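You operate a simulated robot arm through the tools that you are given. There is no shell and no other tool. Be economical: measure what you need, move in short steps, check, and stop when the job is done.

The job below is to be done with a simulated two-armed robot. You get a single attempt, and the scene is never put back.

TASK
Fold the white shirt with both panels and set the green saddle on.
Fine: turn each panel right over; both end flat again.

Only the result counts: the job must be done as asked and must still hold three seconds after the hand-in. Knocking over, shifting, dropping, spilling or breaking anything else fails it. Flat cloth is picked up by pressing the open fingertips on it (5 to 10 N) and closing them slowly along it; thin cloth reads only 2 to 8 mm in the jaws.

THE ROBOT
Two 7-joint arms with two-finger parallel grippers on one trunk, on a base that drives. Base frame: it is fixed to the floor where the robot stands at the start and does not move with it; the origin is under the middle of the robot, x ahead of it, y to its left, z up. Readings come in m, degrees, newtons and seconds.
The left shoulder is at the start at [0.043, 0.174, 1.305], the right one opposite. With the tool pointing down near the work surface each hand reaches from about 0.1 to 0.66 m from the robot's upright axis, wherever it stands, measured 20 degrees to its own side. Places, roughly: shirt dryer side [0.6, 0.1, 0.9]; shirt tower side [0.6, 0.4, 0.9]; something [0.5, 0.2, 0.9]. Payload 3.6 kg a hand.
The TCP of each hand is the grasp point between the finger pads, 0.03 m short of the fingertips. In the tool frame z runs along the fingers and y along their closing line. The gripper opens to 0.11 m. The fingers are 0.02 m wide and 0.01 m thick; the gripper's body (0.048 by 0.112 m) begins 0.055 m behind the TCP.
Orientation is that of the tool frame in the base frame, as [roll, pitch, yaw] about the fixed x, y, z axes, in that order (R = Rz(yaw) Ry(pitch) Rx(roll)). With the fingers straight down and closing along the base's y, the tool's x points along the base's -x, its y along +y and its z along -z.

THE INTERFACE
- The arms move only by the tool servo_tool. It takes "left_plan", "right_plan" or both (then of equal length, played together; a hand with none holds still); each is a list of rows, each a list of 7 numbers: the shift along the base's x, y, z in cm, then the turn, a rotation vector about the base's x, y, z in degrees, then the finger opening in cm, from 0 to 11. In form: [[dx, dy, dz, ax, ay, az, hand], ...]. A call has 1 to 20 rows; each row is the pose to reach, as a shift and turn from the pose commanded when the call began. Rows are played at 5 a second. More than 0.05 m and 8.6 degrees between two rows, or a gripper value outside its range, and nothing of the call is played. Where a pose cannot be reached the arm comes as near as it can. A force on the tool above 70 N (or 10 N above the force at the start of the call, whichever is more), or a blocked arm, ends the call early, and 0.2 s more pass. Each finger travels about 0.153 m/s and halts on what it meets, pressing with about 39 N; the grip force reading is that of the motor and also rises with nothing between the fingers. The clock runs only during rows and for 0.2 s after the last one: add rows that repeat a pose to give the fingers time. The reply holds the time, the measured pose of the TCP, the force on the tool along the base axes, the opening and the grip force, in the units named above and with some noise, with the torque about the TCP (base axes, N m) and any sound that the robot's microphone picked up.
- Cameras (640 x 400 px; columns grow to the right, rows downward): "scene" is now at [0.1105, 0.053, 1.483]; the picture's right is [0.58, -0.81, -0.00], its down [-0.45, -0.32, -0.84] and it looks along [0.68, 0.49, -0.55] (base axes); focal length 258 px, centre (320, 200). "left" rides on the left gripper at [0.073, -0.017, -0.103] in its tool frame; the picture's right is [0.23, 0.97, 0.00], its down [-0.76, 0.18, -0.62] and it looks along [-0.61, 0.14, 0.78] (tool axes); focal length 222 px, centre (320, 200). "right" rides on the right gripper at [0.073, 0.017, -0.103] in its tool frame; the picture's right is [-0.23, 0.97, 0.00], its down [-0.76, -0.18, -0.62] and it looks along [-0.61, -0.14, 0.78] (tool axes); focal length 222 px, centre (320, 200). There is no depth. A picture from a camera that has moved, and an enlarged one, comes with that camera's place and axes in the base frame and with its lens.
- snapshot(camera): a new picture of that camera. No time passes.
- slide_trunk(by): slides the trunk up (or, below 0, down) by that many m; the arms and the scene camera ride with it, the base frame stays. It gives what a move gives, with no picture.
- steer(legs): drives the robot by 1 to 6 legs, each [ahead, left, turn to the left] in m, m and degrees, along the robot's own axes; the way and the turn of a leg run together, so that a leg with both is an arc; at most 1.5 m and 180 degrees a leg. The arms and the cameras ride along, it lands a little off, and it stops where it bumps. It gives what a move gives.
- pan_tilt(pan, tilt): turns the head with the scene camera to pan (to the left, within 86 degrees either way) and tilt (down, from -29 to 69), counted from straight ahead of the robot. It gives what a move gives.
- enlarge(camera, box): a new picture of the part [left, top, right, bottom] of that camera's present view, enlarged. No time passes.
- close_job(): hands the job in; it is judged then, once.

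Work in short steps. Places have to be worked out from the pictures, the camera data and where the tool is seen: move nearer, look again, correct. Check each grasp and each placing, and mend what went wrong. You have 120 turns and 88 pictures in all, those below and enlarged ones among them. Open the grippers and draw the arms clear of the work before you hand the job in, unless the task says otherwise; then end with one line.

The tools are called after "Emit:" as a command line: name --argument value ..., lists and objects as JSON in quotes. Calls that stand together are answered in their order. servo_tool: Moves the arms, as the interface text tells. Its arguments: {"type":"object","properties":{"left_plan":{"type":"array","items":{"type":"array","items":{"type":"number"}}},"right_plan":{"type":"array","items":{"type":"array","items":{"type":"number"}}}},"required":[]} The other tools are called the same way: slide_trunk (by) slides the trunk up or down; steer (legs) drives the base; pan_tilt (pan, tilt) turns the head that bears the scene camera; snapshot (camera) takes a picture; enlarge (camera, box) takes an enlarged picture of a part of a camera's view; close_job () hands the job in.

At the start:

```text
clock: 0.0
left_eef_pos: [0.3186, 0.3781, 1.3141]
left_tool_rot: [-179.9, 0.0, -179.9]
left_contact_force: [-1.1, 0.5, -0.1]
left_torque: [-0.04, 0.01, 0.0]
left_width: 0.1102
left_grasp_force: 0.0
right_eef_pos: [0.4103, 0.0376, 1.2845]
right_tool_rot: [-180.0, -0.1, -180.0]
right_contact_force: [0.1, -0.5, -0.2]
right_torque: [0.0, -0.02, 0.0]
right_width: 0.11
right_grasp_force: 0.1
trunk travel left (down, up): [-0.419, 0.344]
robot x, y, heading: [-0.0004, 0.0013, 0.2]
head pan, tilt: [35.6, 33.2]
```

scene: 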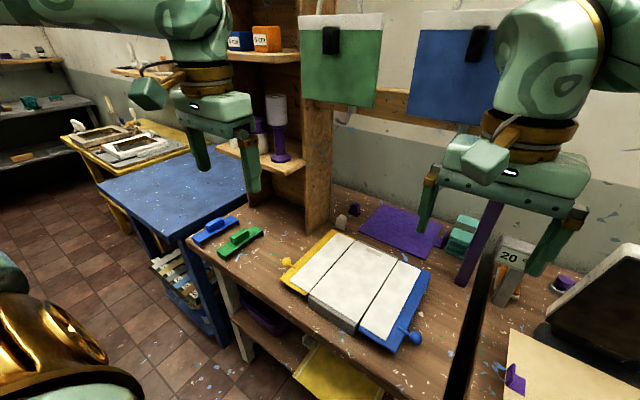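
right: 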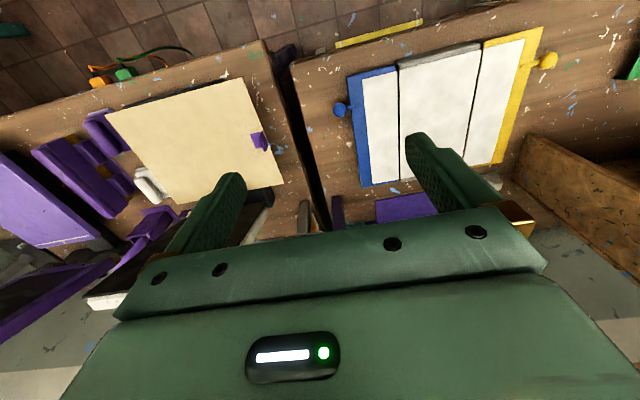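
left: 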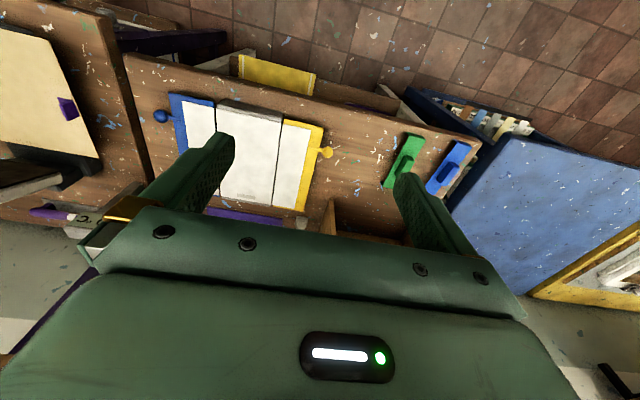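

I'll look closely at the folding board and the saddles before moving.

Emit:
enlarge --camera "scene" --box '[180, 190, 460, 365]'

Emit:
enlarge --camera "left" --box '[140, 50, 500, 275]'

```text
2.29 times, centred on (320, 278) of scene
camera zoom: at [0.1105, 0.053, 1.483], right [0.58, -0.81, 0.0], down [-0.45, -0.32, -0.84], along [0.68, 0.49, -0.55], focal length 590 px, centre (320, 23)
```

zoom: 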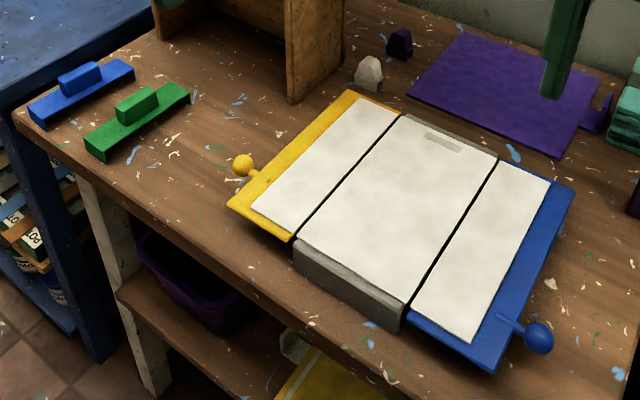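

```text
1.78 times, centred on (320, 162) of left
camera zoom: at [0.2466, 0.3614, 1.4185], right [-0.23, 0.97, 0.0], down [0.76, 0.18, 0.62], along [0.61, 0.14, -0.78], focal length 395 px, centre (320, 267)
```

zoom: 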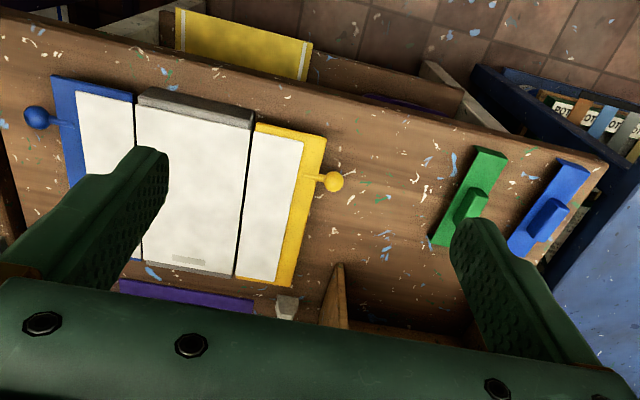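

The board's panels are hinged along x, with knobs near (0.48, 0.064) and (0.47, 0.427). I'll lower the left hand for a closer, more accurate look.

Emit:
servo_tool --left_plan '[[0, 0, -4, 0, 0, 0, 11], [0, 0, -8, 0, 0, 0, 11], [0, 0, -12, 0, 0, 0, 11], [0, 0, -16, 0, 0, 0, 11], [0, 0, -16, 0, 0, 0, 11]]'

Emit:
snapshot --camera "left"

Emit:
enlarge --camera "scene" --box '[340, 270, 440, 360]'

```text
clock: 1.2
left_eef_pos: [0.3187, 0.3795, 1.1529]
left_tool_rot: [-180.0, 0.1, -179.9]
left_contact_force: [-0.3, 0.3, 0.2]
left_torque: [0.01, -0.03, 0.04]
left_width: 0.1102
left_grasp_force: 0.1
right_eef_pos: [0.409, 0.0369, 1.285]
right_tool_rot: [180.0, 0.0, 180.0]
right_contact_force: [-0.3, 0.5, -0.2]
right_torque: [0.01, 0.01, 0.0]
right_width: 0.1101
right_grasp_force: 0.1
trunk travel left (down, up): [-0.419, 0.344]
robot x, y, heading: [-0.0018, -0.0033, -0.2]
head pan, tilt: [35.6, 33.2]
```

```text
82 pictures are left
camera left: at [0.2477, 0.3629, 1.2586], right [-0.23, 0.97, 0.0], down [0.76, 0.18, 0.62], along [0.61, 0.14, -0.78], focal length 222 px, centre (320, 200)
```

left: 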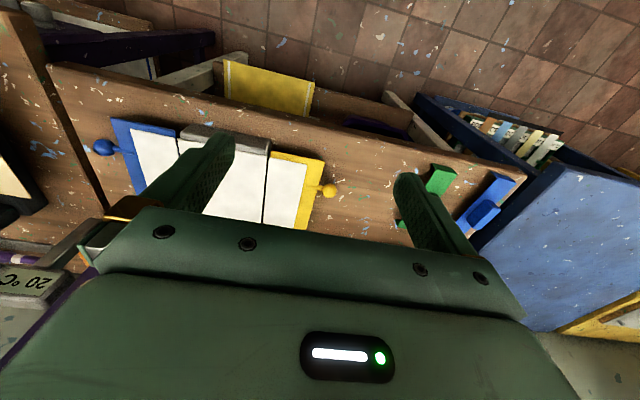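

```text
4.44 times, centred on (390, 315) of scene
camera zoom: at [0.1099, 0.0527, 1.4831], right [0.58, -0.81, 0.0], down [-0.45, -0.32, -0.84], along [0.68, 0.49, -0.55], focal length 1148 px, centre (9, -311)
```

zoom: 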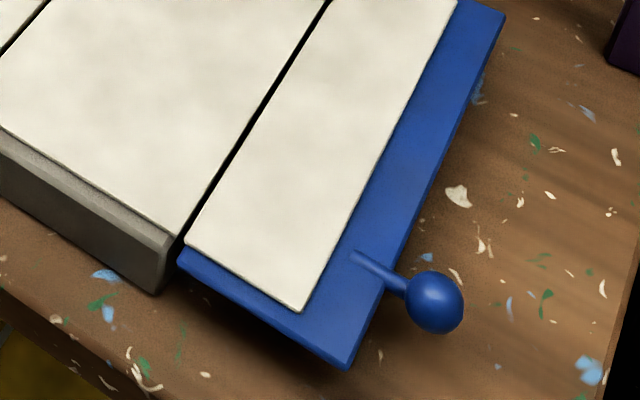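

Both views agree: the yellow knob is near (0.471, 0.430, 0.937) and the blue near (0.478, 0.063, 0.927), each about 3.4 cm across. I'll turn the left hand so it closes along x, above the yellow knob.

Emit:
servo_tool --left_plan '[[1.2, 0.4, 0, 0, 0, -7.5, 11], [2.5, 0.8, 0, 0, 0, -15, 11], [3.8, 1.2, 0, 0, 0, -22.5, 11], [5, 1.7, 0, 0, 0, -30, 11], [6.3, 2.1, 0, 0, 0, -37.5, 11], [7.6, 2.5, 0, 0, 0, -45, 11], [8.9, 3, -2, 0, 0, -52.5, 11], [10, 3.4, -4, 0, 0, -60, 11], [11.4, 3.8, -6, 0, 0, -67.5, 11], [12.7, 4.2, -8, 0, 0, -75, 11], [14, 4.6, -9, 0, 0, -82.5, 11], [15.2, 5, -9, 0, 0, -90, 9], [15.2, 5, -9, 0, 0, -90, 9]]'

Emit:
snapshot --camera "left"

Emit:
snapshot --camera "scene"

```text
clock: 4.0
left_eef_pos: [0.4699, 0.4275, 1.0632]
left_tool_rot: [-180.0, 0.1, 90.0]
left_contact_force: [0.7, 0.4, -0.5]
left_torque: [0.02, 0.0, 0.0]
left_width: 0.09
left_grasp_force: 0.1
right_eef_pos: [0.4098, 0.038, 1.2848]
right_tool_rot: [-180.0, -0.2, -180.0]
right_contact_force: [-0.3, -0.4, 0.1]
right_torque: [0.01, 0.02, 0.02]
right_width: 0.1104
right_grasp_force: 0.0
trunk travel left (down, up): [-0.419, 0.344]
robot x, y, heading: [0.0042, -0.0017, -0.0]
head pan, tilt: [35.6, 33.2]
```

```text
80 pictures are left
camera left: at [0.4532, 0.5007, 1.1683], right [0.97, 0.23, 0.0], down [0.18, -0.76, 0.62], along [0.14, -0.61, -0.78], focal length 222 px, centre (320, 200)
```

left: 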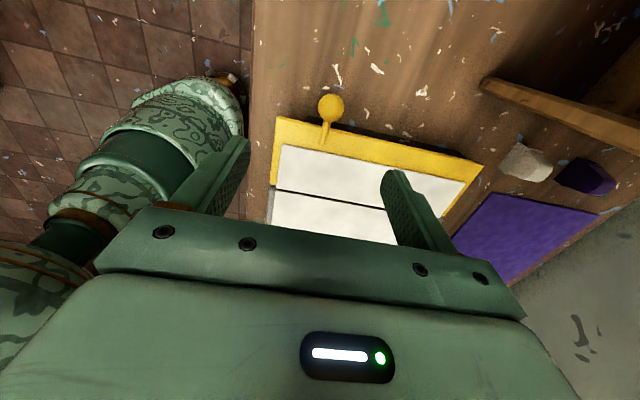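

```text
79 pictures are left
camera scene: at [0.1104, 0.0531, 1.4831], right [0.58, -0.81, 0.0], down [-0.45, -0.32, -0.84], along [0.68, 0.49, -0.55], focal length 258 px, centre (320, 200)
```

scene: 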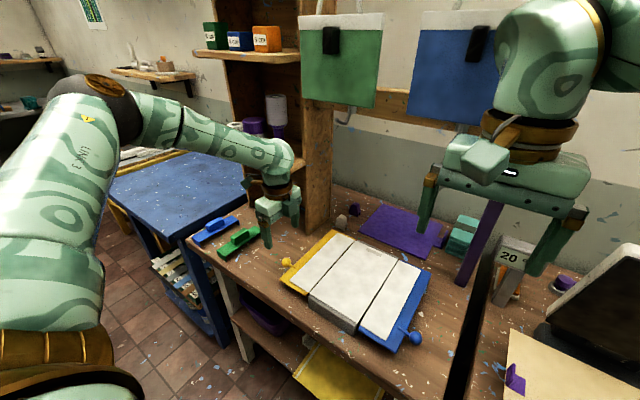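

The two views put the yellow knob at (0.477, 0.437, 0.925), with the hinge seam at y≈0.319. I'll descend over the knob with the fingers straddling it in x.

Emit:
servo_tool --left_plan '[[0.7, 0.95, -3, 0, 0, 0, 8], [0.7, 0.95, -6, 0, 0, 0, 8], [0.7, 0.95, -9, 0, 0, 0, 8], [0.7, 0.95, -11, 0, 0, 0, 8], [0.7, 0.95, -12.2, 0, 0, 0, 8], [0.7, 0.95, -12.2, 0, 0, 0, 8]]'

Emit:
snapshot --camera "left"

Emit:
enlarge --camera "scene" --box '[250, 210, 370, 285]'

```text
clock: 5.4
left_eef_pos: [0.4735, 0.4366, 0.9462]
left_tool_rot: [179.9, 0.1, 90.1]
left_contact_force: [-0.3, -0.4, 1.0]
left_torque: [0.0, 0.0, 0.01]
left_width: 0.0803
left_grasp_force: 0.2
left hand out of reach, approached as far as the arm can: row 5, 6
right_eef_pos: [0.4112, 0.0373, 1.2844]
right_tool_rot: [180.0, -0.1, -180.0]
right_contact_force: [0.8, -0.7, -0.8]
right_torque: [0.02, 0.02, 0.0]
right_width: 0.1102
right_grasp_force: 0.1
trunk travel left (down, up): [-0.419, 0.344]
robot x, y, heading: [0.0005, 0.0008, 0.0]
head pan, tilt: [35.6, 33.2]
```

```text
78 pictures are left
camera left: at [0.4571, 0.5095, 1.0517], right [0.97, 0.23, 0.0], down [0.18, -0.76, 0.62], along [0.14, -0.61, -0.78], focal length 222 px, centre (320, 200)
```

left: 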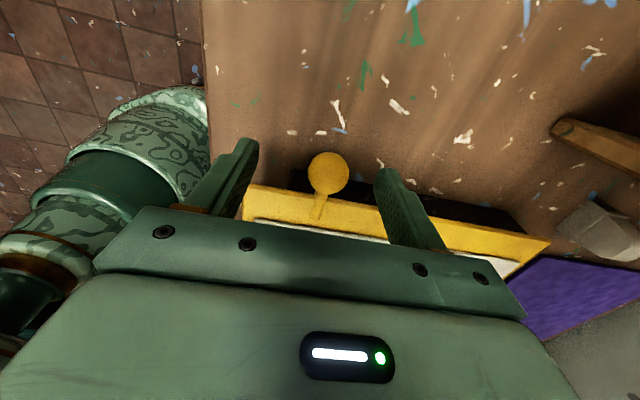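

```text
5.33 times, centred on (310, 248) of scene
camera zoom: at [0.1109, 0.053, 1.483], right [0.58, -0.81, 0.0], down [-0.45, -0.32, -0.84], along [0.68, 0.49, -0.55], focal length 1378 px, centre (373, -53)
```

zoom: 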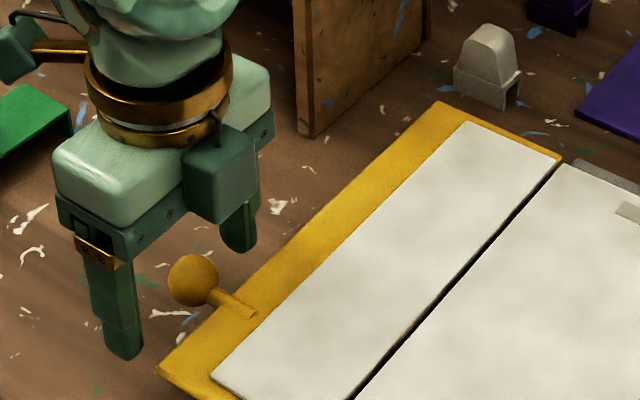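

The arm is just short of reach at this trunk height, though the knob is between the fingers. I'll lift the left hand and draw the right hand back, then lower the trunk 10 cm so the reach is comfortable.

Emit:
servo_tool --left_plan '[[0, 0, 4, 0, 0, 0, 8], [0, 0, 8, 0, 0, 0, 8], [0, 0, 12, 0, 0, 0, 8], [0, 0, 12, 0, 0, 0, 8]]' --right_plan '[[-3, -3, 2, 0, 0, 0, 11], [-6, -6, 4, 0, 0, 0, 11], [-9, -9, 6, 0, 0, 0, 11], [-9, -11, 6, 0, 0, 0, 11]]'

Emit:
slide_trunk --by -0.1

```text
clock: 6.4
left_eef_pos: [0.4742, 0.4358, 1.0677]
left_tool_rot: [-180.0, 0.0, 90.0]
left_contact_force: [0.5, 0.3, 0.5]
left_torque: [0.01, -0.05, 0.01]
left_width: 0.0797
left_grasp_force: 0.2
right_eef_pos: [0.3201, -0.0736, 1.3445]
right_tool_rot: [-180.0, -0.1, 179.9]
right_contact_force: [0.1, -0.4, 1.0]
right_torque: [0.03, -0.03, -0.01]
right_width: 0.11
right_grasp_force: 0.1
trunk travel left (down, up): [-0.419, 0.344]
robot x, y, heading: [-0.0016, 0.0014, 0.1]
head pan, tilt: [35.6, 33.2]
```

```text
clock: 7.7
left_eef_pos: [0.4724, 0.4361, 0.9682]
left_tool_rot: [180.0, 0.0, 90.0]
left_contact_force: [-0.9, 0.4, -0.3]
left_torque: [0.04, -0.01, -0.02]
left_width: 0.0798
left_grasp_force: 0.1
right_eef_pos: [0.3186, -0.0735, 1.2462]
right_tool_rot: [179.9, -0.1, 179.9]
right_contact_force: [-0.2, 0.7, 0.7]
right_torque: [-0.01, -0.01, 0.01]
right_width: 0.11
right_grasp_force: 0.0
trunk travel left (down, up): [-0.319, 0.444]
robot x, y, heading: [0.0, 0.0037, -0.0]
head pan, tilt: [35.6, 33.2]
```

Now I'll finish the descent to z≈0.938 and close slowly on the knob.

Emit:
servo_tool --left_plan '[[0.6, 0, -1.5, 0, 0, 0, 8], [0.6, 0, -3, 0, 0, 0, 8], [0.6, 0, -3, 0, 0, 0, 6], [0.6, 0, -3, 0, 0, 0, 4.5], [0.6, 0, -3, 0, 0, 0, 3.6], [0.6, 0, -3, 0, 0, 0, 3], [0.6, 0, -3, 0, 0, 0, 2.5], [0.6, 0, -3, 0, 0, 0, 2.5]]'

Emit:
snapshot --camera "left"

```text
clock: 9.5
left_eef_pos: [0.4788, 0.4361, 0.9373]
left_tool_rot: [180.0, 0.0, 90.1]
left_contact_force: [4.5, 0.4, 2.0]
left_torque: [-0.23, -0.09, 0.01]
left_width: 0.0271
left_grasp_force: 44.7
right_eef_pos: [0.3198, -0.0731, 1.2435]
right_tool_rot: [-180.0, -0.1, 180.0]
right_contact_force: [0.0, 0.4, -0.1]
right_torque: [0.02, -0.02, 0.0]
right_width: 0.1101
right_grasp_force: 0.1
trunk travel left (down, up): [-0.319, 0.444]
robot x, y, heading: [-0.0019, -0.0013, 0.0]
head pan, tilt: [35.6, 33.2]
```

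```text
76 pictures are left
camera left: at [0.4632, 0.5096, 1.0425], right [0.97, 0.23, 0.0], down [0.18, -0.76, 0.62], along [0.14, -0.61, -0.78], focal length 222 px, centre (320, 200)
```

left: 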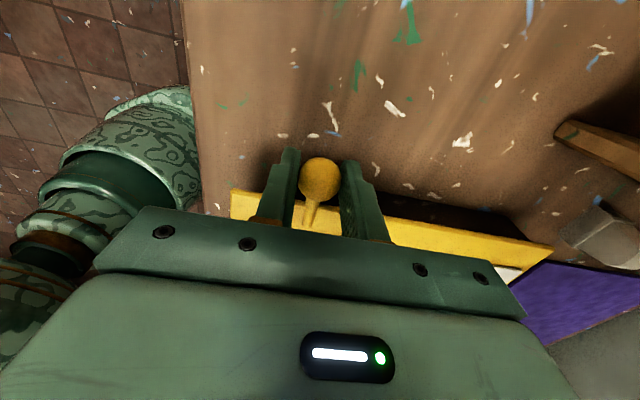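

The grip is good (2.7 cm on the ball). I'll swing the panel up along the arc about the hinge (R≈11.7 cm), first to 45°, and check forces.

Emit:
servo_tool --left_plan '[[0, -0.1, 1.53, 0, 0, 0, 2.5], [0, -0.4, 3.03, 0, 0, 0, 2.5], [0, -0.89, 4.48, 0, 0, 0, 2.5], [0, -1.57, 5.85, 0, 0, 0, 2.5], [0, -2.42, 7.12, 0, 0, 0, 2.5], [0, -3.43, 8.27, 0, 0, 0, 2.5]]'

Emit:
snapshot --camera "scene"

```text
clock: 10.9
left_eef_pos: [0.4796, 0.4011, 1.0209]
left_tool_rot: [179.9, 0.2, 90.0]
left_contact_force: [5.0, -1.5, -2.7]
left_torque: [0.03, -0.11, -0.07]
left_width: 0.0275
left_grasp_force: 29.8
right_eef_pos: [0.3209, -0.0725, 1.2445]
right_tool_rot: [-180.0, -0.1, -180.0]
right_contact_force: [0.2, -0.3, 0.0]
right_torque: [-0.01, 0.03, -0.01]
right_width: 0.1099
right_grasp_force: 0.1
trunk travel left (down, up): [-0.319, 0.444]
robot x, y, heading: [0.002, 0.0021, -0.1]
head pan, tilt: [35.6, 33.2]
```

```text
75 pictures are left
camera scene: at [0.1435, 0.0528, 1.3817], right [0.58, -0.81, 0.0], down [-0.45, -0.32, -0.84], along [0.68, 0.49, -0.55], focal length 258 px, centre (320, 200)
```

scene: 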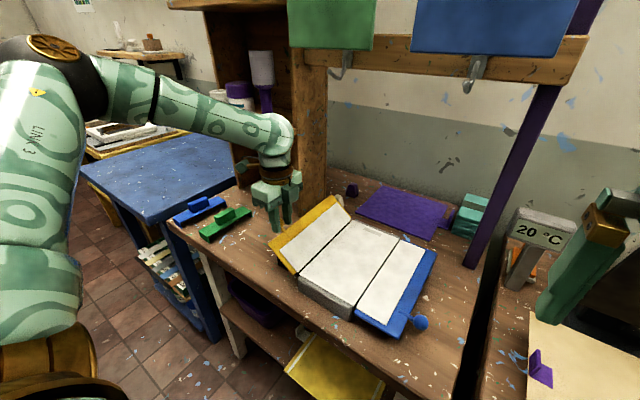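

The panel follows freely at low force. I'll continue the arc to about 150°.

Emit:
servo_tool --left_plan '[[0, -1.15, 1.01, 0, 0, 0, 2.5], [0, -2.42, 1.86, 0, 0, 0, 2.5], [0, -3.8, 2.54, 0, 0, 0, 2.5], [0, -5.25, 3.03, 0, 0, 0, 2.5], [0, -6.75, 3.33, 0, 0, 0, 2.5], [0, -8.27, 3.43, 0, 0, 0, 2.5], [0, -9.8, 3.33, 0, 0, 0, 2.5], [0, -11.3, 3.03, 0, 0, 0, 2.5], [0, -12.75, 2.54, 0, 0, 0, 2.5], [0, -14.12, 1.86, 0, 0, 0, 2.5], [0, -15.4, 1.01, 0, 0, 0, 2.5], [0, -16.54, 0, 0, 0, 0, 2.5], [0, -17.55, -1.15, 0, 0, 0, 2.5], [0, -18.4, -2.42, 0, 0, 0, 2.5]]'

Emit:
snapshot --camera "scene"

```text
clock: 13.9
left_eef_pos: [0.48, 0.2193, 0.9968]
left_tool_rot: [180.0, 0.0, 90.1]
left_contact_force: [-0.9, -0.4, 0.6]
left_torque: [0.01, -0.03, -0.01]
left_width: 0.025
left_grasp_force: 0.0
right_eef_pos: [0.3199, -0.072, 1.2443]
right_tool_rot: [-179.9, -0.1, -179.9]
right_contact_force: [-0.2, -0.2, -0.4]
right_torque: [0.02, 0.03, 0.04]
right_width: 0.1099
right_grasp_force: 0.1
trunk travel left (down, up): [-0.319, 0.444]
robot x, y, heading: [-0.0002, 0.0015, -0.1]
head pan, tilt: [35.6, 33.2]
```

```text
74 pictures are left
camera scene: at [0.1429, 0.0528, 1.3818], right [0.58, -0.81, 0.0], down [-0.45, -0.32, -0.84], along [0.68, 0.49, -0.55], focal length 258 px, centre (320, 200)
```

scene: 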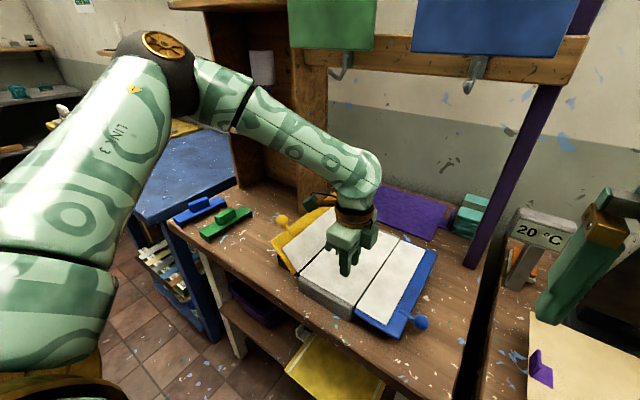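

The knob slipped out partway and the panel seems to have dropped back flat. I'll raise the hand and check the panel and the cloth.

Emit:
servo_tool --left_plan '[[0, 0, 4, 0, 0, 0, 4], [0, 4, 8, 0, 0, 0, 8], [0, 8, 8, 0, 0, 0, 8], [0, 13, 8, 0, 0, 0, 8], [0, 18, 8, 0, 0, 0, 8], [0, 22, 6, 0, 0, 0, 8], [0, 22, 6, 0, 0, 0, 8]]'

Emit:
snapshot --camera "left"

Emit:
enlarge --camera "scene" --box '[240, 170, 460, 345]'

```text
refused: row 2 steps farther than a row can; nothing moved
```

```text
73 pictures are left
camera left: at [0.4632, 0.2914, 1.1013], right [0.97, 0.23, 0.0], down [0.18, -0.76, 0.62], along [0.14, -0.61, -0.78], focal length 222 px, centre (320, 200)
```

left: 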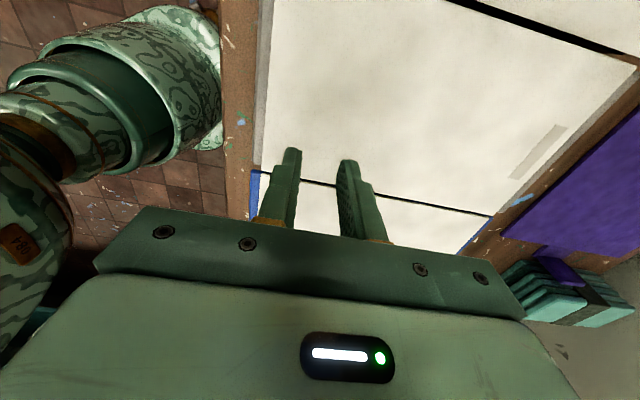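

```text
2.29 times, centred on (350, 258) of scene
camera zoom: at [0.1429, 0.0528, 1.3818], right [0.58, -0.81, 0.0], down [-0.45, -0.32, -0.84], along [0.68, 0.49, -0.55], focal length 590 px, centre (251, 69)
```

zoom: 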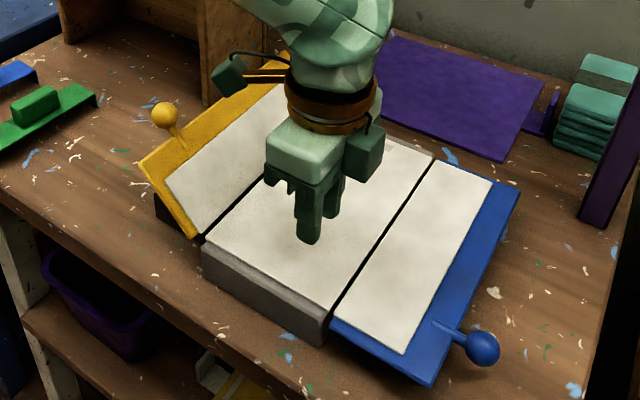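

The panel stays held at about 45° by hinge friction, and its ball is near (0.478, 0.401, 1.013). I'll go up and back over it, opening the fingers wide.

Emit:
servo_tool --left_plan '[[0, 0, 4.5, 0, 0, 0, 4], [0, 0, 9, 0, 0, 0, 6], [0, 2, 12, 0, 0, 0, 8], [0, 6, 12, 0, 0, 0, 8], [0, 10, 12, 0, 0, 0, 8], [0, 14, 12, 0, 0, 0, 8], [0, 18.2, 12, 0, 0, 0, 8], [0, 18.2, 12, 0, 0, 0, 8]]'

Emit:
snapshot --camera "left"

Emit:
enlarge --camera "scene" --box '[240, 170, 460, 345]'

```text
clock: 15.7
left_eef_pos: [0.4824, 0.3989, 1.118]
left_tool_rot: [-179.9, 0.1, 89.9]
left_contact_force: [-0.8, -0.3, -0.5]
left_torque: [-0.03, 0.0, -0.01]
left_width: 0.0801
left_grasp_force: 0.0
right_eef_pos: [0.3201, -0.0738, 1.2451]
right_tool_rot: [-180.0, -0.1, 180.0]
right_contact_force: [0.1, -0.4, 0.5]
right_torque: [0.0, -0.01, -0.01]
right_width: 0.1099
right_grasp_force: 0.0
trunk travel left (down, up): [-0.319, 0.444]
robot x, y, heading: [0.0012, -0.0016, -0.1]
head pan, tilt: [35.6, 33.2]
```

```text
71 pictures are left
camera left: at [0.4658, 0.4719, 1.2223], right [0.97, 0.23, 0.0], down [0.18, -0.76, 0.62], along [0.14, -0.61, -0.78], focal length 222 px, centre (320, 200)
```

left: 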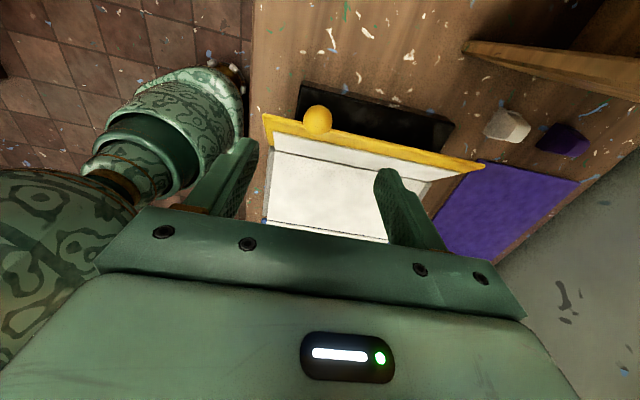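

```text
2.29 times, centred on (350, 258) of scene
camera zoom: at [0.1426, 0.0521, 1.3818], right [0.58, -0.81, 0.0], down [-0.45, -0.32, -0.84], along [0.68, 0.49, -0.55], focal length 590 px, centre (251, 69)
```

zoom: 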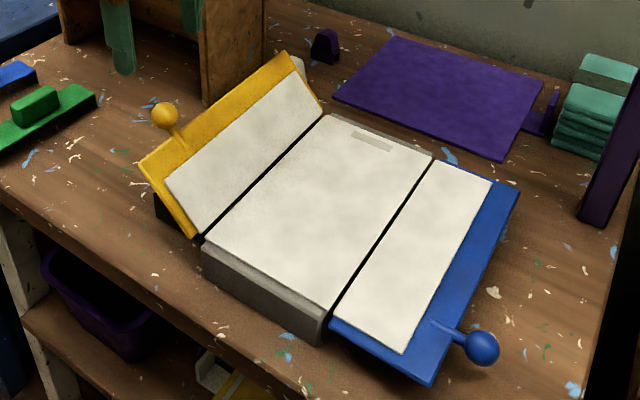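

Triangulation gives the hinge at (y 0.318, z 0.929), radius 11.8 cm, panel at 45° and ball at (0.4785, 0.4017, 1.012). The fingertips probably met the panel edge last time, so I'll regrasp with the hand tilted 20° outward and a full-force grip.

Emit:
servo_tool --left_plan '[[-0.3, 1.2, -0.4, -7, 0, 0, 8], [-0.3, 2.5, -0.8, -14, 0, 0, 7], [-0.3, 3.7, -1.2, -20, 0, 0, 6], [-0.3, 2.7, -4, -20, 0, 0, 6], [-0.3, 1.65, -6.8, -20, 0, 0, 6], [-0.3, 0.6, -9.65, -20, 0, 0, 6], [-0.3, 0.6, -9.65, -20, 0, 0, 4], [-0.3, 0.6, -9.65, -20, 0, 0, 2], [-0.3, 0.6, -9.65, -20, 0, 0, 0], [-0.3, 0.6, -9.65, -20, 0, 0, 0], [-0.3, 0.6, -9.65, -20, 0, 0, 0]]'

Emit:
snapshot --camera "left"

Emit:
enlarge --camera "scene" --box '[240, 170, 460, 345]'

```text
clock: 18.1
left_eef_pos: [0.4788, 0.4078, 1.0189]
left_tool_rot: [179.8, 20.1, 90.2]
left_contact_force: [27.8, 15.4, 18.9]
left_torque: [-0.37, -0.33, 0.2]
left_width: 0.027
left_grasp_force: 44.3
right_eef_pos: [0.3227, -0.0723, 1.2448]
right_tool_rot: [179.9, -0.2, -180.0]
right_contact_force: [-0.6, 0.1, 0.4]
right_torque: [0.0, -0.03, 0.0]
right_width: 0.1102
right_grasp_force: 0.0
trunk travel left (down, up): [-0.319, 0.444]
robot x, y, heading: [-0.0003, 0.0005, 0.0]
head pan, tilt: [35.6, 33.2]
```

```text
69 pictures are left
camera left: at [0.4628, 0.5109, 1.0926], right [0.97, 0.22, -0.08], down [0.18, -0.5, 0.85], along [0.15, -0.84, -0.52], focal length 222 px, centre (320, 200)
```

left: 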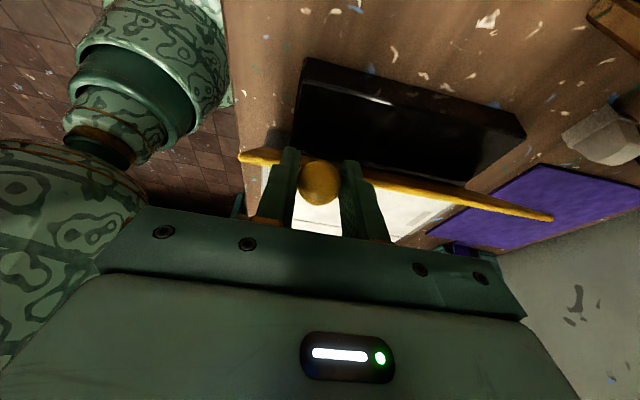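

```text
2.29 times, centred on (350, 258) of scene
camera zoom: at [0.1454, 0.0541, 1.3816], right [0.58, -0.81, 0.0], down [-0.45, -0.32, -0.84], along [0.68, 0.49, -0.55], focal length 590 px, centre (251, 69)
```

zoom: 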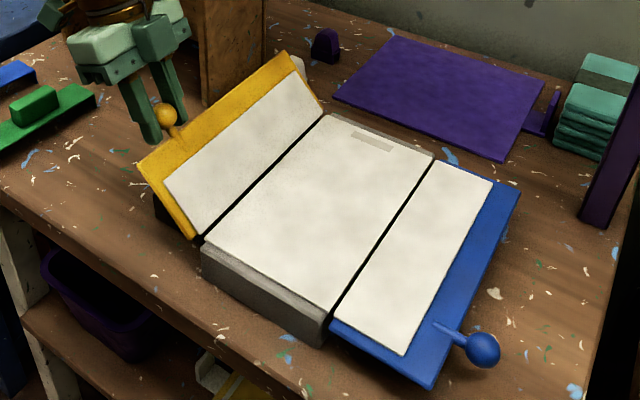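

The hold is firm but the force reads 15–28 N, so the tips are pressing on the panel edge and the grip is slightly off-centre. I'll ease back a little and carry the arc to 90°, bringing the hand upright as it goes.

Emit:
servo_tool --left_plan '[[0.2, 0.1, 0.3, 0, 0, 0, 0], [0.2, -0.55, 0.75, 0, 0, 0, 0], [0.2, -1.14, 1.24, 0, 0, 0, 0], [0.2, -1.8, 1.65, 1.5, 0, 0, 0], [0.2, -2.48, 2.07, 3, 0, 0, 0], [0.2, -3.93, 2.75, 7, 0, 0, 0], [0.2, -5.48, 3.26, 11, 0, 0, 0]]'

Emit:
snapshot --camera "left"

```text
clock: 19.7
left_eef_pos: [0.4804, 0.3523, 1.0524]
left_tool_rot: [-179.9, 9.0, 90.1]
left_contact_force: [13.4, 10.0, -3.8]
left_torque: [1.4, -0.02, -0.05]
left_width: 0.0273
left_grasp_force: 45.0
right_eef_pos: [0.3217, -0.0723, 1.2451]
right_tool_rot: [180.0, -0.2, -180.0]
right_contact_force: [-1.0, -0.5, -0.7]
right_torque: [-0.02, 0.0, 0.01]
right_width: 0.1103
right_grasp_force: 0.0
trunk travel left (down, up): [-0.319, 0.444]
robot x, y, heading: [-0.0019, 0.0005, -0.0]
head pan, tilt: [35.6, 33.2]
```

```text
67 pictures are left
camera left: at [0.4635, 0.4409, 1.144], right [0.97, 0.23, -0.04], down [0.18, -0.65, 0.73], along [0.14, -0.72, -0.68], focal length 222 px, centre (320, 200)
```

left: 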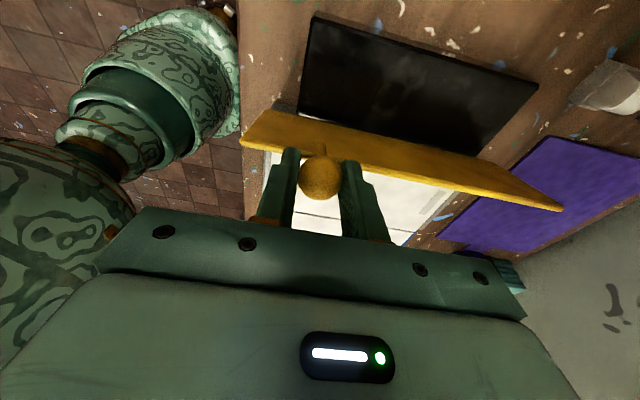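

The grip holds and the panel is at about 75°. I'll nudge +x to centre and carry it over to 135°.

Emit:
servo_tool --left_plan '[[0.2, -0.8, 0.17, 2.5, 0, 0, 0], [0.2, -1.6, 0.3, 5, 0, 0, 0], [0.2, -3.22, 0.4, 9, 0, 0, 0], [0.2, -4.84, 0.29, 13, 0, 0, 0], [0.2, -6.42, -0.02, 17, 0, 0, 0], [0.2, -7.97, -0.53, 21, 0, 0, 0], [0.2, -9.42, -1.23, 25, 0, 0, 0], [0.2, -10.78, -2.12, 29, 0, 0, 0], [0.2, -11.97, -3.15, 31, 0, 0, 0]]'

Emit:
snapshot --camera "left"

Emit:
enlarge --camera "scene" --box '[240, 170, 460, 345]'

```text
clock: 21.7
left_eef_pos: [0.4789, 0.2326, 1.0213]
left_tool_rot: [179.9, -21.9, 90.1]
left_contact_force: [3.6, 7.1, 4.2]
left_torque: [0.9, 0.12, -0.08]
left_width: 0.0269
left_grasp_force: 44.6
right_eef_pos: [0.3203, -0.0725, 1.2435]
right_tool_rot: [-180.0, 0.0, 180.0]
right_contact_force: [0.7, -0.1, -0.9]
right_torque: [0.03, 0.02, -0.04]
right_width: 0.1101
right_grasp_force: 0.0
trunk travel left (down, up): [-0.319, 0.444]
robot x, y, heading: [0.0026, -0.0006, 0.1]
head pan, tilt: [35.6, 33.2]
```

```text
66 pictures are left
camera left: at [0.4635, 0.2612, 1.1452], right [0.97, 0.21, 0.08], down [0.18, -0.94, 0.29], along [0.14, -0.27, -0.95], focal length 222 px, centre (320, 200)
```

left: 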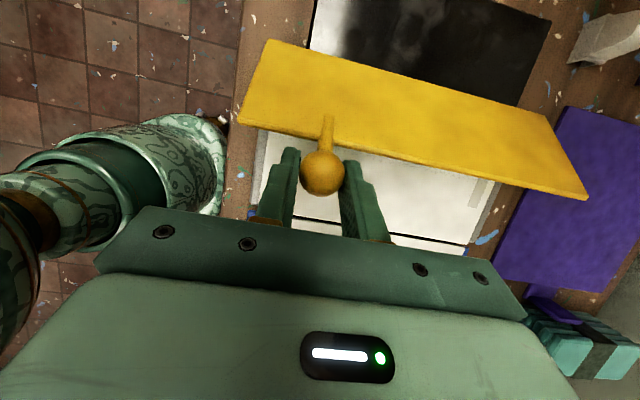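

```text
2.29 times, centred on (350, 258) of scene
camera zoom: at [0.1428, 0.0532, 1.3817], right [0.58, -0.81, 0.0], down [-0.45, -0.32, -0.84], along [0.68, 0.49, -0.55], focal length 590 px, centre (251, 69)
```

zoom: 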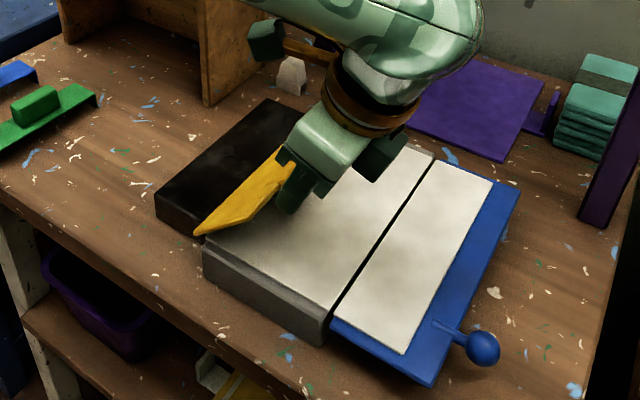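

The panel is over at 135°. I'll continue to 165°, then open and back off.

Emit:
servo_tool --left_plan '[[0.1, -1.02, -1.16, 0, 0, 0, 0], [0.1, -1.88, -2.44, 0, 0, 0, 0], [0.1, -2.56, -3.82, 0, 0, 0, 0], [0.1, -3.06, -5.29, 0, 0, 0, 0], [0.1, -3.06, -5.29, 0, 0, 0, 3.5], [0.1, -3.06, -5.29, 0, 0, 0, 6], [0.1, -4.3, -2.3, 0, 0, 0, 6], [0.1, -5.8, 1.5, 0, 0, 0, 6], [0.1, -6.5, 4.5, 0, 0, 0, 6], [0.1, -6.5, 4.5, 0, 0, 0, 6]]'

Emit:
snapshot --camera "left"

Emit:
enlarge --camera "scene" --box '[240, 170, 460, 345]'

```text
clock: 22.7
left_eef_pos: [0.4801, 0.218, 0.9906]
left_tool_rot: [178.2, -21.1, 90.1]
left_contact_force: [28.0, -20.4, 2.9]
left_torque: [-1.0, -0.33, -0.14]
left_width: 0.0273
left_grasp_force: 45.0
left hand out of reach, approached as far as the arm can: row 1, 2, 3, 4
right_eef_pos: [0.3226, -0.0767, 1.2431]
right_tool_rot: [-180.0, -0.1, 179.5]
right_contact_force: [0.7, 0.3, -0.3]
right_torque: [-0.04, -0.03, -0.01]
right_width: 0.1097
right_grasp_force: 0.1
trunk travel left (down, up): [-0.319, 0.444]
robot x, y, heading: [0.0029, -0.0011, -0.2]
head pan, tilt: [35.6, 33.2]
stopped in row 4 (left hand): the force on the tool passed its limit at 83 N (the readings are from after the stop); the commanded pose is now the measured one
```

```text
64 pictures are left
camera left: at [0.4601, 0.2491, 1.1146], right [0.97, 0.2, 0.11], down [0.16, -0.94, 0.31], along [0.17, -0.28, -0.94], focal length 222 px, centre (320, 200)
```

left: 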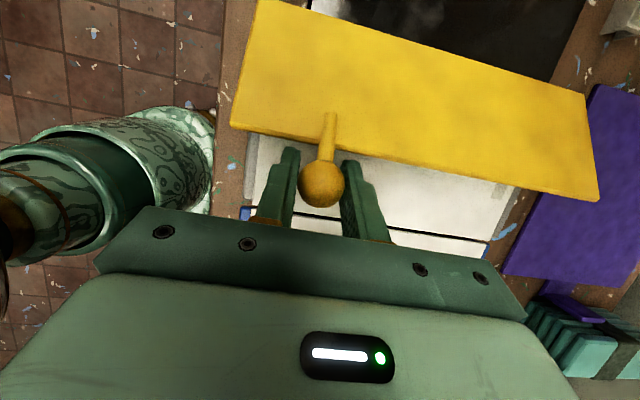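

```text
2.29 times, centred on (350, 258) of scene
camera zoom: at [0.1465, 0.0512, 1.3812], right [0.58, -0.82, 0.0], down [-0.45, -0.32, -0.84], along [0.68, 0.48, -0.55], focal length 590 px, centre (251, 69)
```

zoom: 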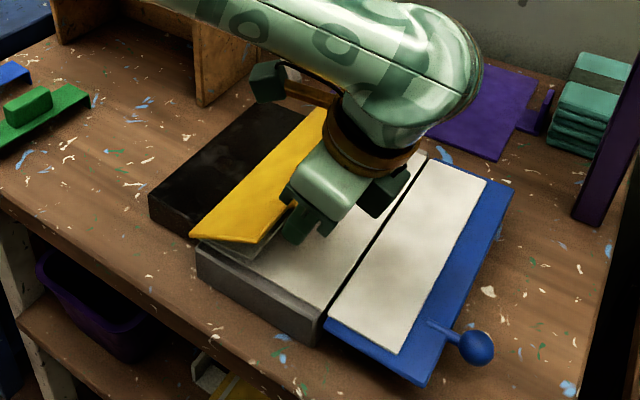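

The tilted arm ran out of reach near 150°, so I'll release here, back off along the fingers and bring the hand upright for a press from above.

Emit:
servo_tool --left_plan '[[0, 0, 0, 0, 0, 0, 3.5], [0, 0, 0, 0, 0, 0, 6], [0, -1, 2.5, 0, 0, 0, 6], [0, -2, 6, 0, 0, 0, 6], [0, -2, 9, -7, 0, 0, 6], [0, -1, 10, -14, 0, 0, 4], [0, 0, 10, -21, 0, 0, 2], [0, 0, 10, -21, 0, 0, 0], [0, 0, 10, -21, 0, 0, 0]]'

Emit:
snapshot --camera "left"

Emit:
enlarge --camera "scene" --box '[240, 170, 460, 345]'

```text
clock: 24.7
left_eef_pos: [0.4735, 0.2228, 1.0897]
left_tool_rot: [178.9, -0.4, 90.1]
left_contact_force: [-0.9, -0.3, 0.8]
left_torque: [0.0, -0.01, 0.01]
left_width: 0.0001
left_grasp_force: 37.9
right_eef_pos: [0.3206, -0.0748, 1.2429]
right_tool_rot: [-180.0, 0.0, 179.8]
right_contact_force: [0.5, 0.0, -0.1]
right_torque: [-0.02, 0.03, -0.02]
right_width: 0.1101
right_grasp_force: 0.0
trunk travel left (down, up): [-0.319, 0.444]
robot x, y, heading: [0.0014, -0.0008, -0.3]
head pan, tilt: [35.6, 33.2]
```

```text
62 pictures are left
camera left: at [0.4558, 0.294, 1.1954], right [0.97, 0.23, 0.02], down [0.17, -0.77, 0.62], along [0.16, -0.6, -0.78], focal length 222 px, centre (320, 200)
```

left: 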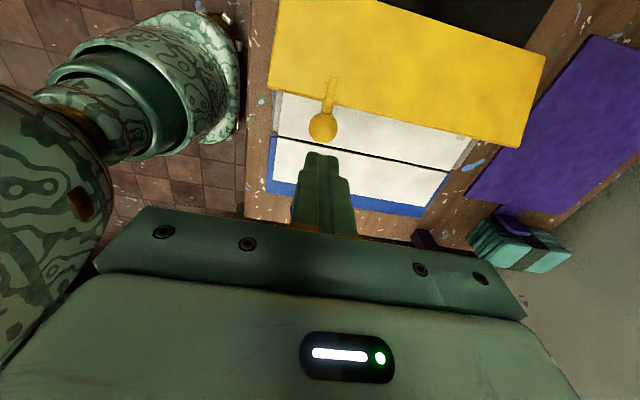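

```text
2.29 times, centred on (350, 258) of scene
camera zoom: at [0.1435, 0.0518, 1.3818], right [0.58, -0.82, 0.0], down [-0.45, -0.32, -0.84], along [0.68, 0.48, -0.55], focal length 590 px, centre (251, 69)
```

zoom: 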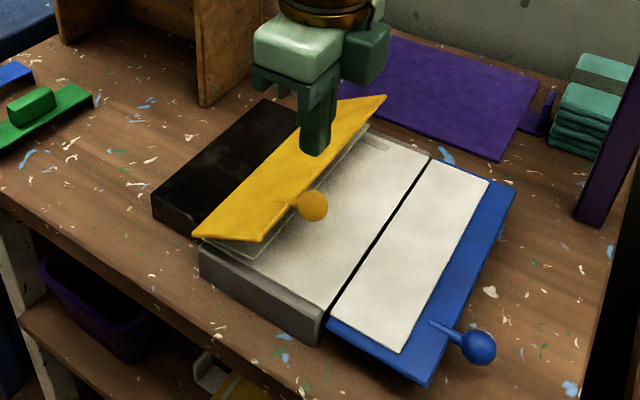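

The panel rests at about 150°, hinge friction holding it. I'll press it down from above on its back near (0.52, 0.25) with closed fingers.

Emit:
servo_tool --left_plan '[[2.5, 1.5, 0, 0, 0, 0, 0], [5, 2.5, -1, 0, 0, 0, 0], [5, 2.5, -4, 0, 0, 0, 0], [5, 2.5, -6, 0, 0, 0, 0], [5, 2.3, -8, 0, 0, 0, 0], [5, 2.1, -9.5, 0, 0, 0, 0], [5, 2, -10.5, 0, 0, 0, 0]]'

Emit:
enlarge --camera "scene" --box '[240, 170, 460, 345]'

```text
clock: 26.3
left_eef_pos: [0.5238, 0.2411, 0.9832]
left_tool_rot: [179.0, -0.5, 90.0]
left_contact_force: [-0.4, -0.7, 0.1]
left_torque: [0.0, 0.02, 0.05]
left_width: 0.0
left_grasp_force: 37.9
right_eef_pos: [0.3209, -0.0758, 1.2441]
right_tool_rot: [-180.0, -0.1, 179.8]
right_contact_force: [-0.1, 0.6, 0.0]
right_torque: [-0.01, -0.02, 0.0]
right_width: 0.1096
right_grasp_force: 0.0
trunk travel left (down, up): [-0.319, 0.444]
robot x, y, heading: [0.0037, -0.0032, -0.3]
head pan, tilt: [35.6, 33.2]
```

```text
2.29 times, centred on (350, 258) of scene
camera zoom: at [0.1438, 0.0514, 1.3818], right [0.58, -0.82, 0.0], down [-0.45, -0.32, -0.84], along [0.68, 0.48, -0.55], focal length 590 px, centre (251, 69)
```

zoom: 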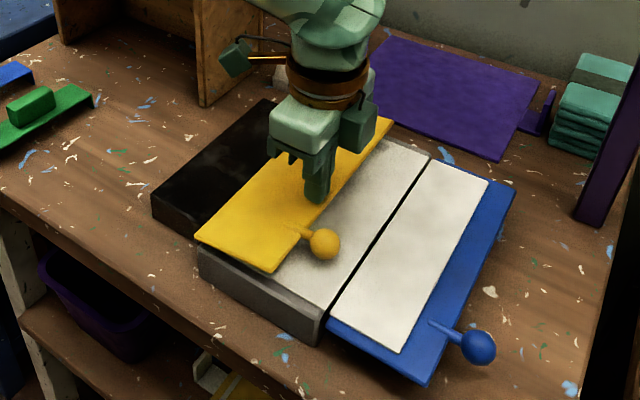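

It's nearly down. I'll press in small steps until contact force shows that it is seated.

Emit:
servo_tool --left_plan '[[0, 0, -0.4, 0, 0, 0, 0], [0, 0, -0.8, 0, 0, 0, 0], [0, 0, -1.2, 0, 0, 0, 0], [0, 0, -1.2, 0, 0, 0, 0]]'

Emit:
enlarge --camera "scene" --box '[240, 170, 460, 345]'

```text
clock: 27.3
left_eef_pos: [0.5227, 0.2406, 0.9807]
left_tool_rot: [177.9, -0.4, 90.1]
left_contact_force: [1.1, 8.8, 63.6]
left_torque: [-0.38, 0.11, 0.31]
left_width: 0.0
left_grasp_force: 38.0
right_eef_pos: [0.315, -0.0753, 1.2471]
right_tool_rot: [179.9, 0.2, 179.8]
right_contact_force: [1.0, -0.1, -0.1]
right_torque: [0.0, 0.0, 0.0]
right_width: 0.1098
right_grasp_force: 0.0
trunk travel left (down, up): [-0.319, 0.444]
robot x, y, heading: [-0.0003, 0.0025, -0.4]
head pan, tilt: [35.6, 33.2]
```

```text
2.29 times, centred on (350, 258) of scene
camera zoom: at [0.1377, 0.05, 1.3831], right [0.58, -0.82, 0.0], down [-0.44, -0.32, -0.84], along [0.68, 0.48, -0.54], focal length 590 px, centre (251, 69)
```

zoom: 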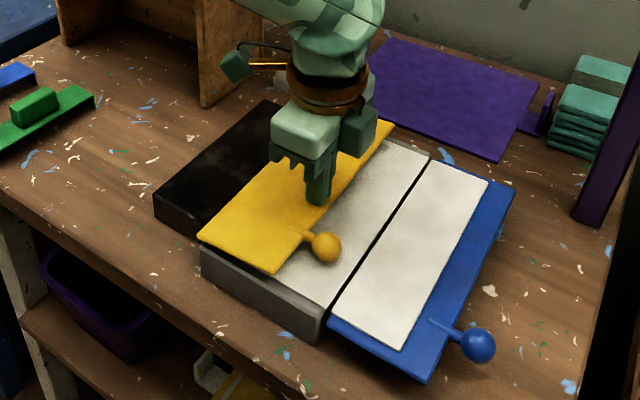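

The panel is fully seated on the middle (64 N, stopped moving). I'll lift off, and move the opened fingers above the yellow ball, now near (0.478, 0.204, 0.951).

Emit:
servo_tool --left_plan '[[0, 0, 2, 0, 0, 0, 0], [0, 0, 6, 0, 0, 0, 2], [-1.5, -1.5, 9, 0, 0, 0, 4], [-4.2, -3.5, 9, 0, 0, 0, 6], [-4.2, -3.5, 9, 0, 0, 0, 6]]'

Emit:
snapshot --camera "left"

Emit:
enlarge --camera "scene" --box '[240, 170, 460, 345]'

```text
clock: 28.5
left_eef_pos: [0.4828, 0.2058, 1.0631]
left_tool_rot: [178.9, -0.5, 90.1]
left_contact_force: [0.2, -0.8, 0.0]
left_torque: [0.0, 0.01, 0.01]
left_width: 0.0598
left_grasp_force: 0.0
right_eef_pos: [0.3213, -0.0753, 1.2435]
right_tool_rot: [179.9, -0.1, 179.7]
right_contact_force: [1.1, -0.4, 0.4]
right_torque: [-0.01, 0.01, 0.01]
right_width: 0.1101
right_grasp_force: 0.2
trunk travel left (down, up): [-0.319, 0.444]
robot x, y, heading: [0.0008, 0.0015, -0.0]
head pan, tilt: [35.6, 33.2]
```

```text
58 pictures are left
camera left: at [0.4646, 0.2786, 1.1677], right [0.97, 0.23, 0.02], down [0.17, -0.77, 0.62], along [0.16, -0.6, -0.78], focal length 222 px, centre (320, 200)
```

left: 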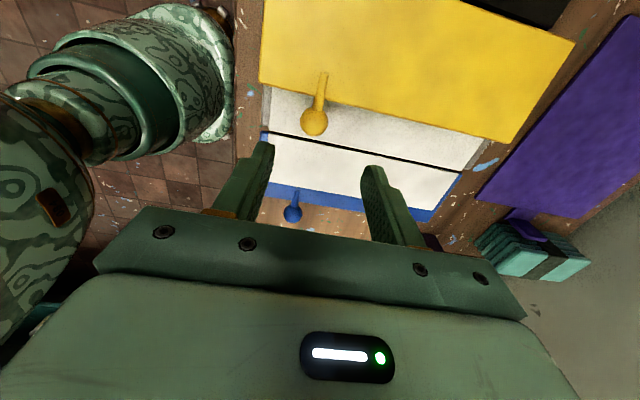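

```text
2.29 times, centred on (350, 258) of scene
camera zoom: at [0.1443, 0.0517, 1.3817], right [0.58, -0.82, 0.0], down [-0.45, -0.32, -0.84], along [0.68, 0.48, -0.55], focal length 590 px, centre (251, 69)
```

zoom: 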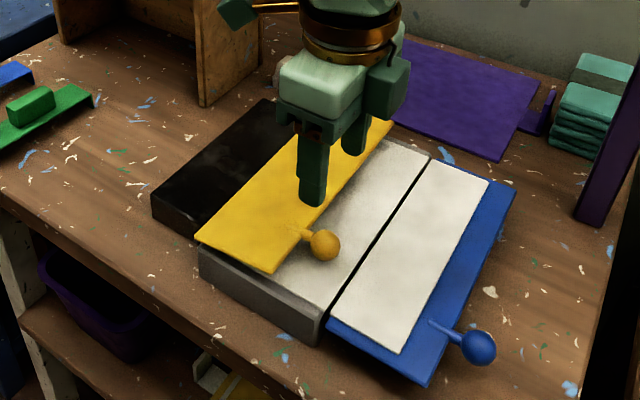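

The ball is at (0.480, 0.205, 0.951). I'll descend, grip it fully and check.

Emit:
servo_tool --left_plan '[[-0.2, 0, -4, 0, 0, 0, 6], [-0.2, 0, -8, 0, 0, 0, 6], [-0.2, 0, -9.8, 0, 0, 0, 6], [-0.2, 0, -9.8, 0, 0, 0, 4], [-0.2, 0, -9.8, 0, 0, 0, 2.5], [-0.2, 0, -9.8, 0, 0, 0, 0], [-0.2, 0, -9.8, 0, 0, 0, 0], [-0.2, 0, -9.8, 0, 0, 0, 0]]'

```text
clock: 30.3
left_eef_pos: [0.4796, 0.2075, 0.9641]
left_tool_rot: [179.0, -0.5, 90.1]
left_contact_force: [-9.0, -1.0, -5.8]
left_torque: [-0.58, 0.15, 0.0]
left_width: 0.0271
left_grasp_force: 45.6
right_eef_pos: [0.3203, -0.0757, 1.2452]
right_tool_rot: [-180.0, 0.0, 179.7]
right_contact_force: [0.8, 0.3, -0.4]
right_torque: [0.01, 0.01, 0.02]
right_width: 0.1099
right_grasp_force: 0.1
trunk travel left (down, up): [-0.319, 0.444]
robot x, y, heading: [0.0064, -0.0003, -0.3]
head pan, tilt: [35.6, 33.2]
```

Grip is firm. I'll lift the panel back along the reverse arc to about 97°, leaning the hand with it.

Emit:
servo_tool --left_plan '[[0, 0.1, 0.9, 1.5, 0, 0, 0], [0, 0.34, 1.84, 3, 0, 0, 0], [0, 0.7, 2.8, 5, 0, 0, 0], [0, 1.12, 3.69, 7, 0, 0, 0], [0, 1.89, 4.96, 11, 0, 0, 0], [0, 2.82, 6.1, 15, 0, 0, 0], [0, 3.94, 7.1, 17, 0, 0, 0], [0, 5.26, 7.98, 15, 0, 0, 0], [0, 6.71, 8.67, 12, 0, 0, 0], [0, 8.27, 9.19, 8, 0, 0, 0], [0, 9.87, 9.5, 4, 0, 0, 0]]'

Emit:
enlarge --camera "scene" --box '[240, 170, 460, 345]'

```text
clock: 32.7
left_eef_pos: [0.4794, 0.3054, 1.0615]
left_tool_rot: [178.6, -4.5, 90.2]
left_contact_force: [-2.4, -11.9, 16.4]
left_torque: [-1.44, -0.14, 0.03]
left_width: 0.0269
left_grasp_force: 45.3
right_eef_pos: [0.3181, -0.077, 1.2453]
right_tool_rot: [179.8, 0.1, 179.7]
right_contact_force: [0.1, 0.0, 0.1]
right_torque: [0.0, -0.03, 0.0]
right_width: 0.1102
right_grasp_force: 0.1
trunk travel left (down, up): [-0.319, 0.444]
robot x, y, heading: [0.002, -0.0023, -0.3]
head pan, tilt: [35.6, 33.2]
```

```text
2.29 times, centred on (350, 258) of scene
camera zoom: at [0.1417, 0.0495, 1.3823], right [0.58, -0.82, 0.0], down [-0.45, -0.32, -0.84], along [0.68, 0.48, -0.55], focal length 590 px, centre (251, 69)
```

zoom: 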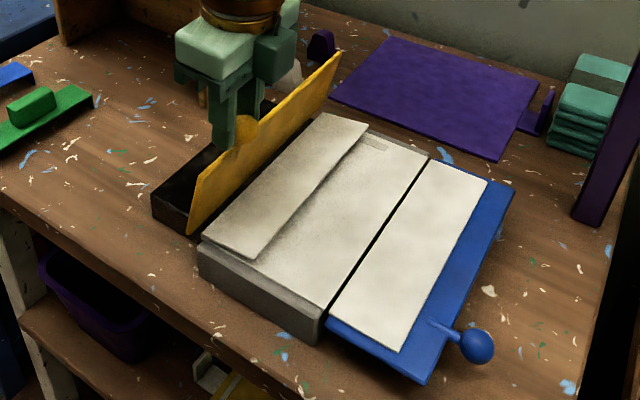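

The yellow flap of shirt stays folded on the middle. I'll continue lowering the panel to about 15°.

Emit:
servo_tool --left_plan '[[0, 1.63, 0, -4, 0, 0, 0], [0, 3.26, -0.1, -8, 0, 0, 0], [0, 4.86, -0.4, -12, 0, 0, 0], [0, 6.42, -0.9, -16, 0, 0, 0], [0, 7.87, -1.6, -19, 0, 0, 0], [0, 9.19, -2.4, -21, 0, 0, 0], [0, 10.35, -3.42, -21, 0, 0, 0], [0, 11.33, -4.56, -19, 0, 0, 0], [0, 12.1, -5.82, -15, 0, 0, 0], [0, 12.69, -7.19, -11, 0, 0, 0], [0, 13.1, -8.65, -7, 0, 0, 0]]'

Emit:
enlarge --camera "scene" --box '[240, 170, 460, 345]'

```text
clock: 35.1
left_eef_pos: [0.48, 0.4355, 0.9716]
left_tool_rot: [178.8, 2.5, 90.0]
left_contact_force: [0.3, 0.6, 0.0]
left_torque: [-0.01, 0.0, -0.02]
left_width: 0.0
left_grasp_force: 37.9
right_eef_pos: [0.3211, -0.0772, 1.2453]
right_tool_rot: [-180.0, -0.2, 179.7]
right_contact_force: [0.3, -0.4, -0.7]
right_torque: [0.01, 0.01, 0.01]
right_width: 0.1102
right_grasp_force: 0.1
trunk travel left (down, up): [-0.319, 0.444]
robot x, y, heading: [0.0012, -0.0003, -0.3]
head pan, tilt: [35.6, 33.2]
```

```text
2.29 times, centred on (350, 258) of scene
camera zoom: at [0.1439, 0.0513, 1.3818], right [0.58, -0.82, 0.0], down [-0.45, -0.32, -0.84], along [0.68, 0.48, -0.55], focal length 590 px, centre (251, 69)
```

zoom: 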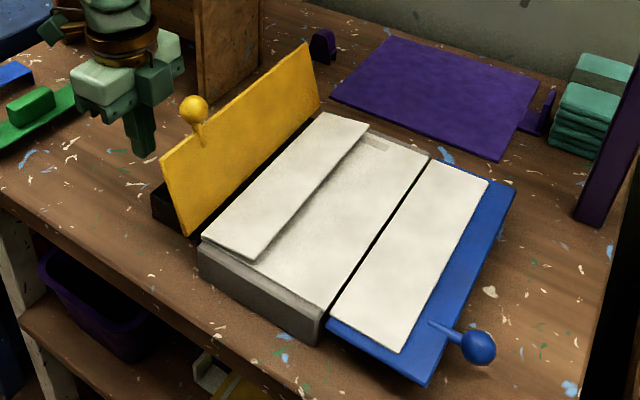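

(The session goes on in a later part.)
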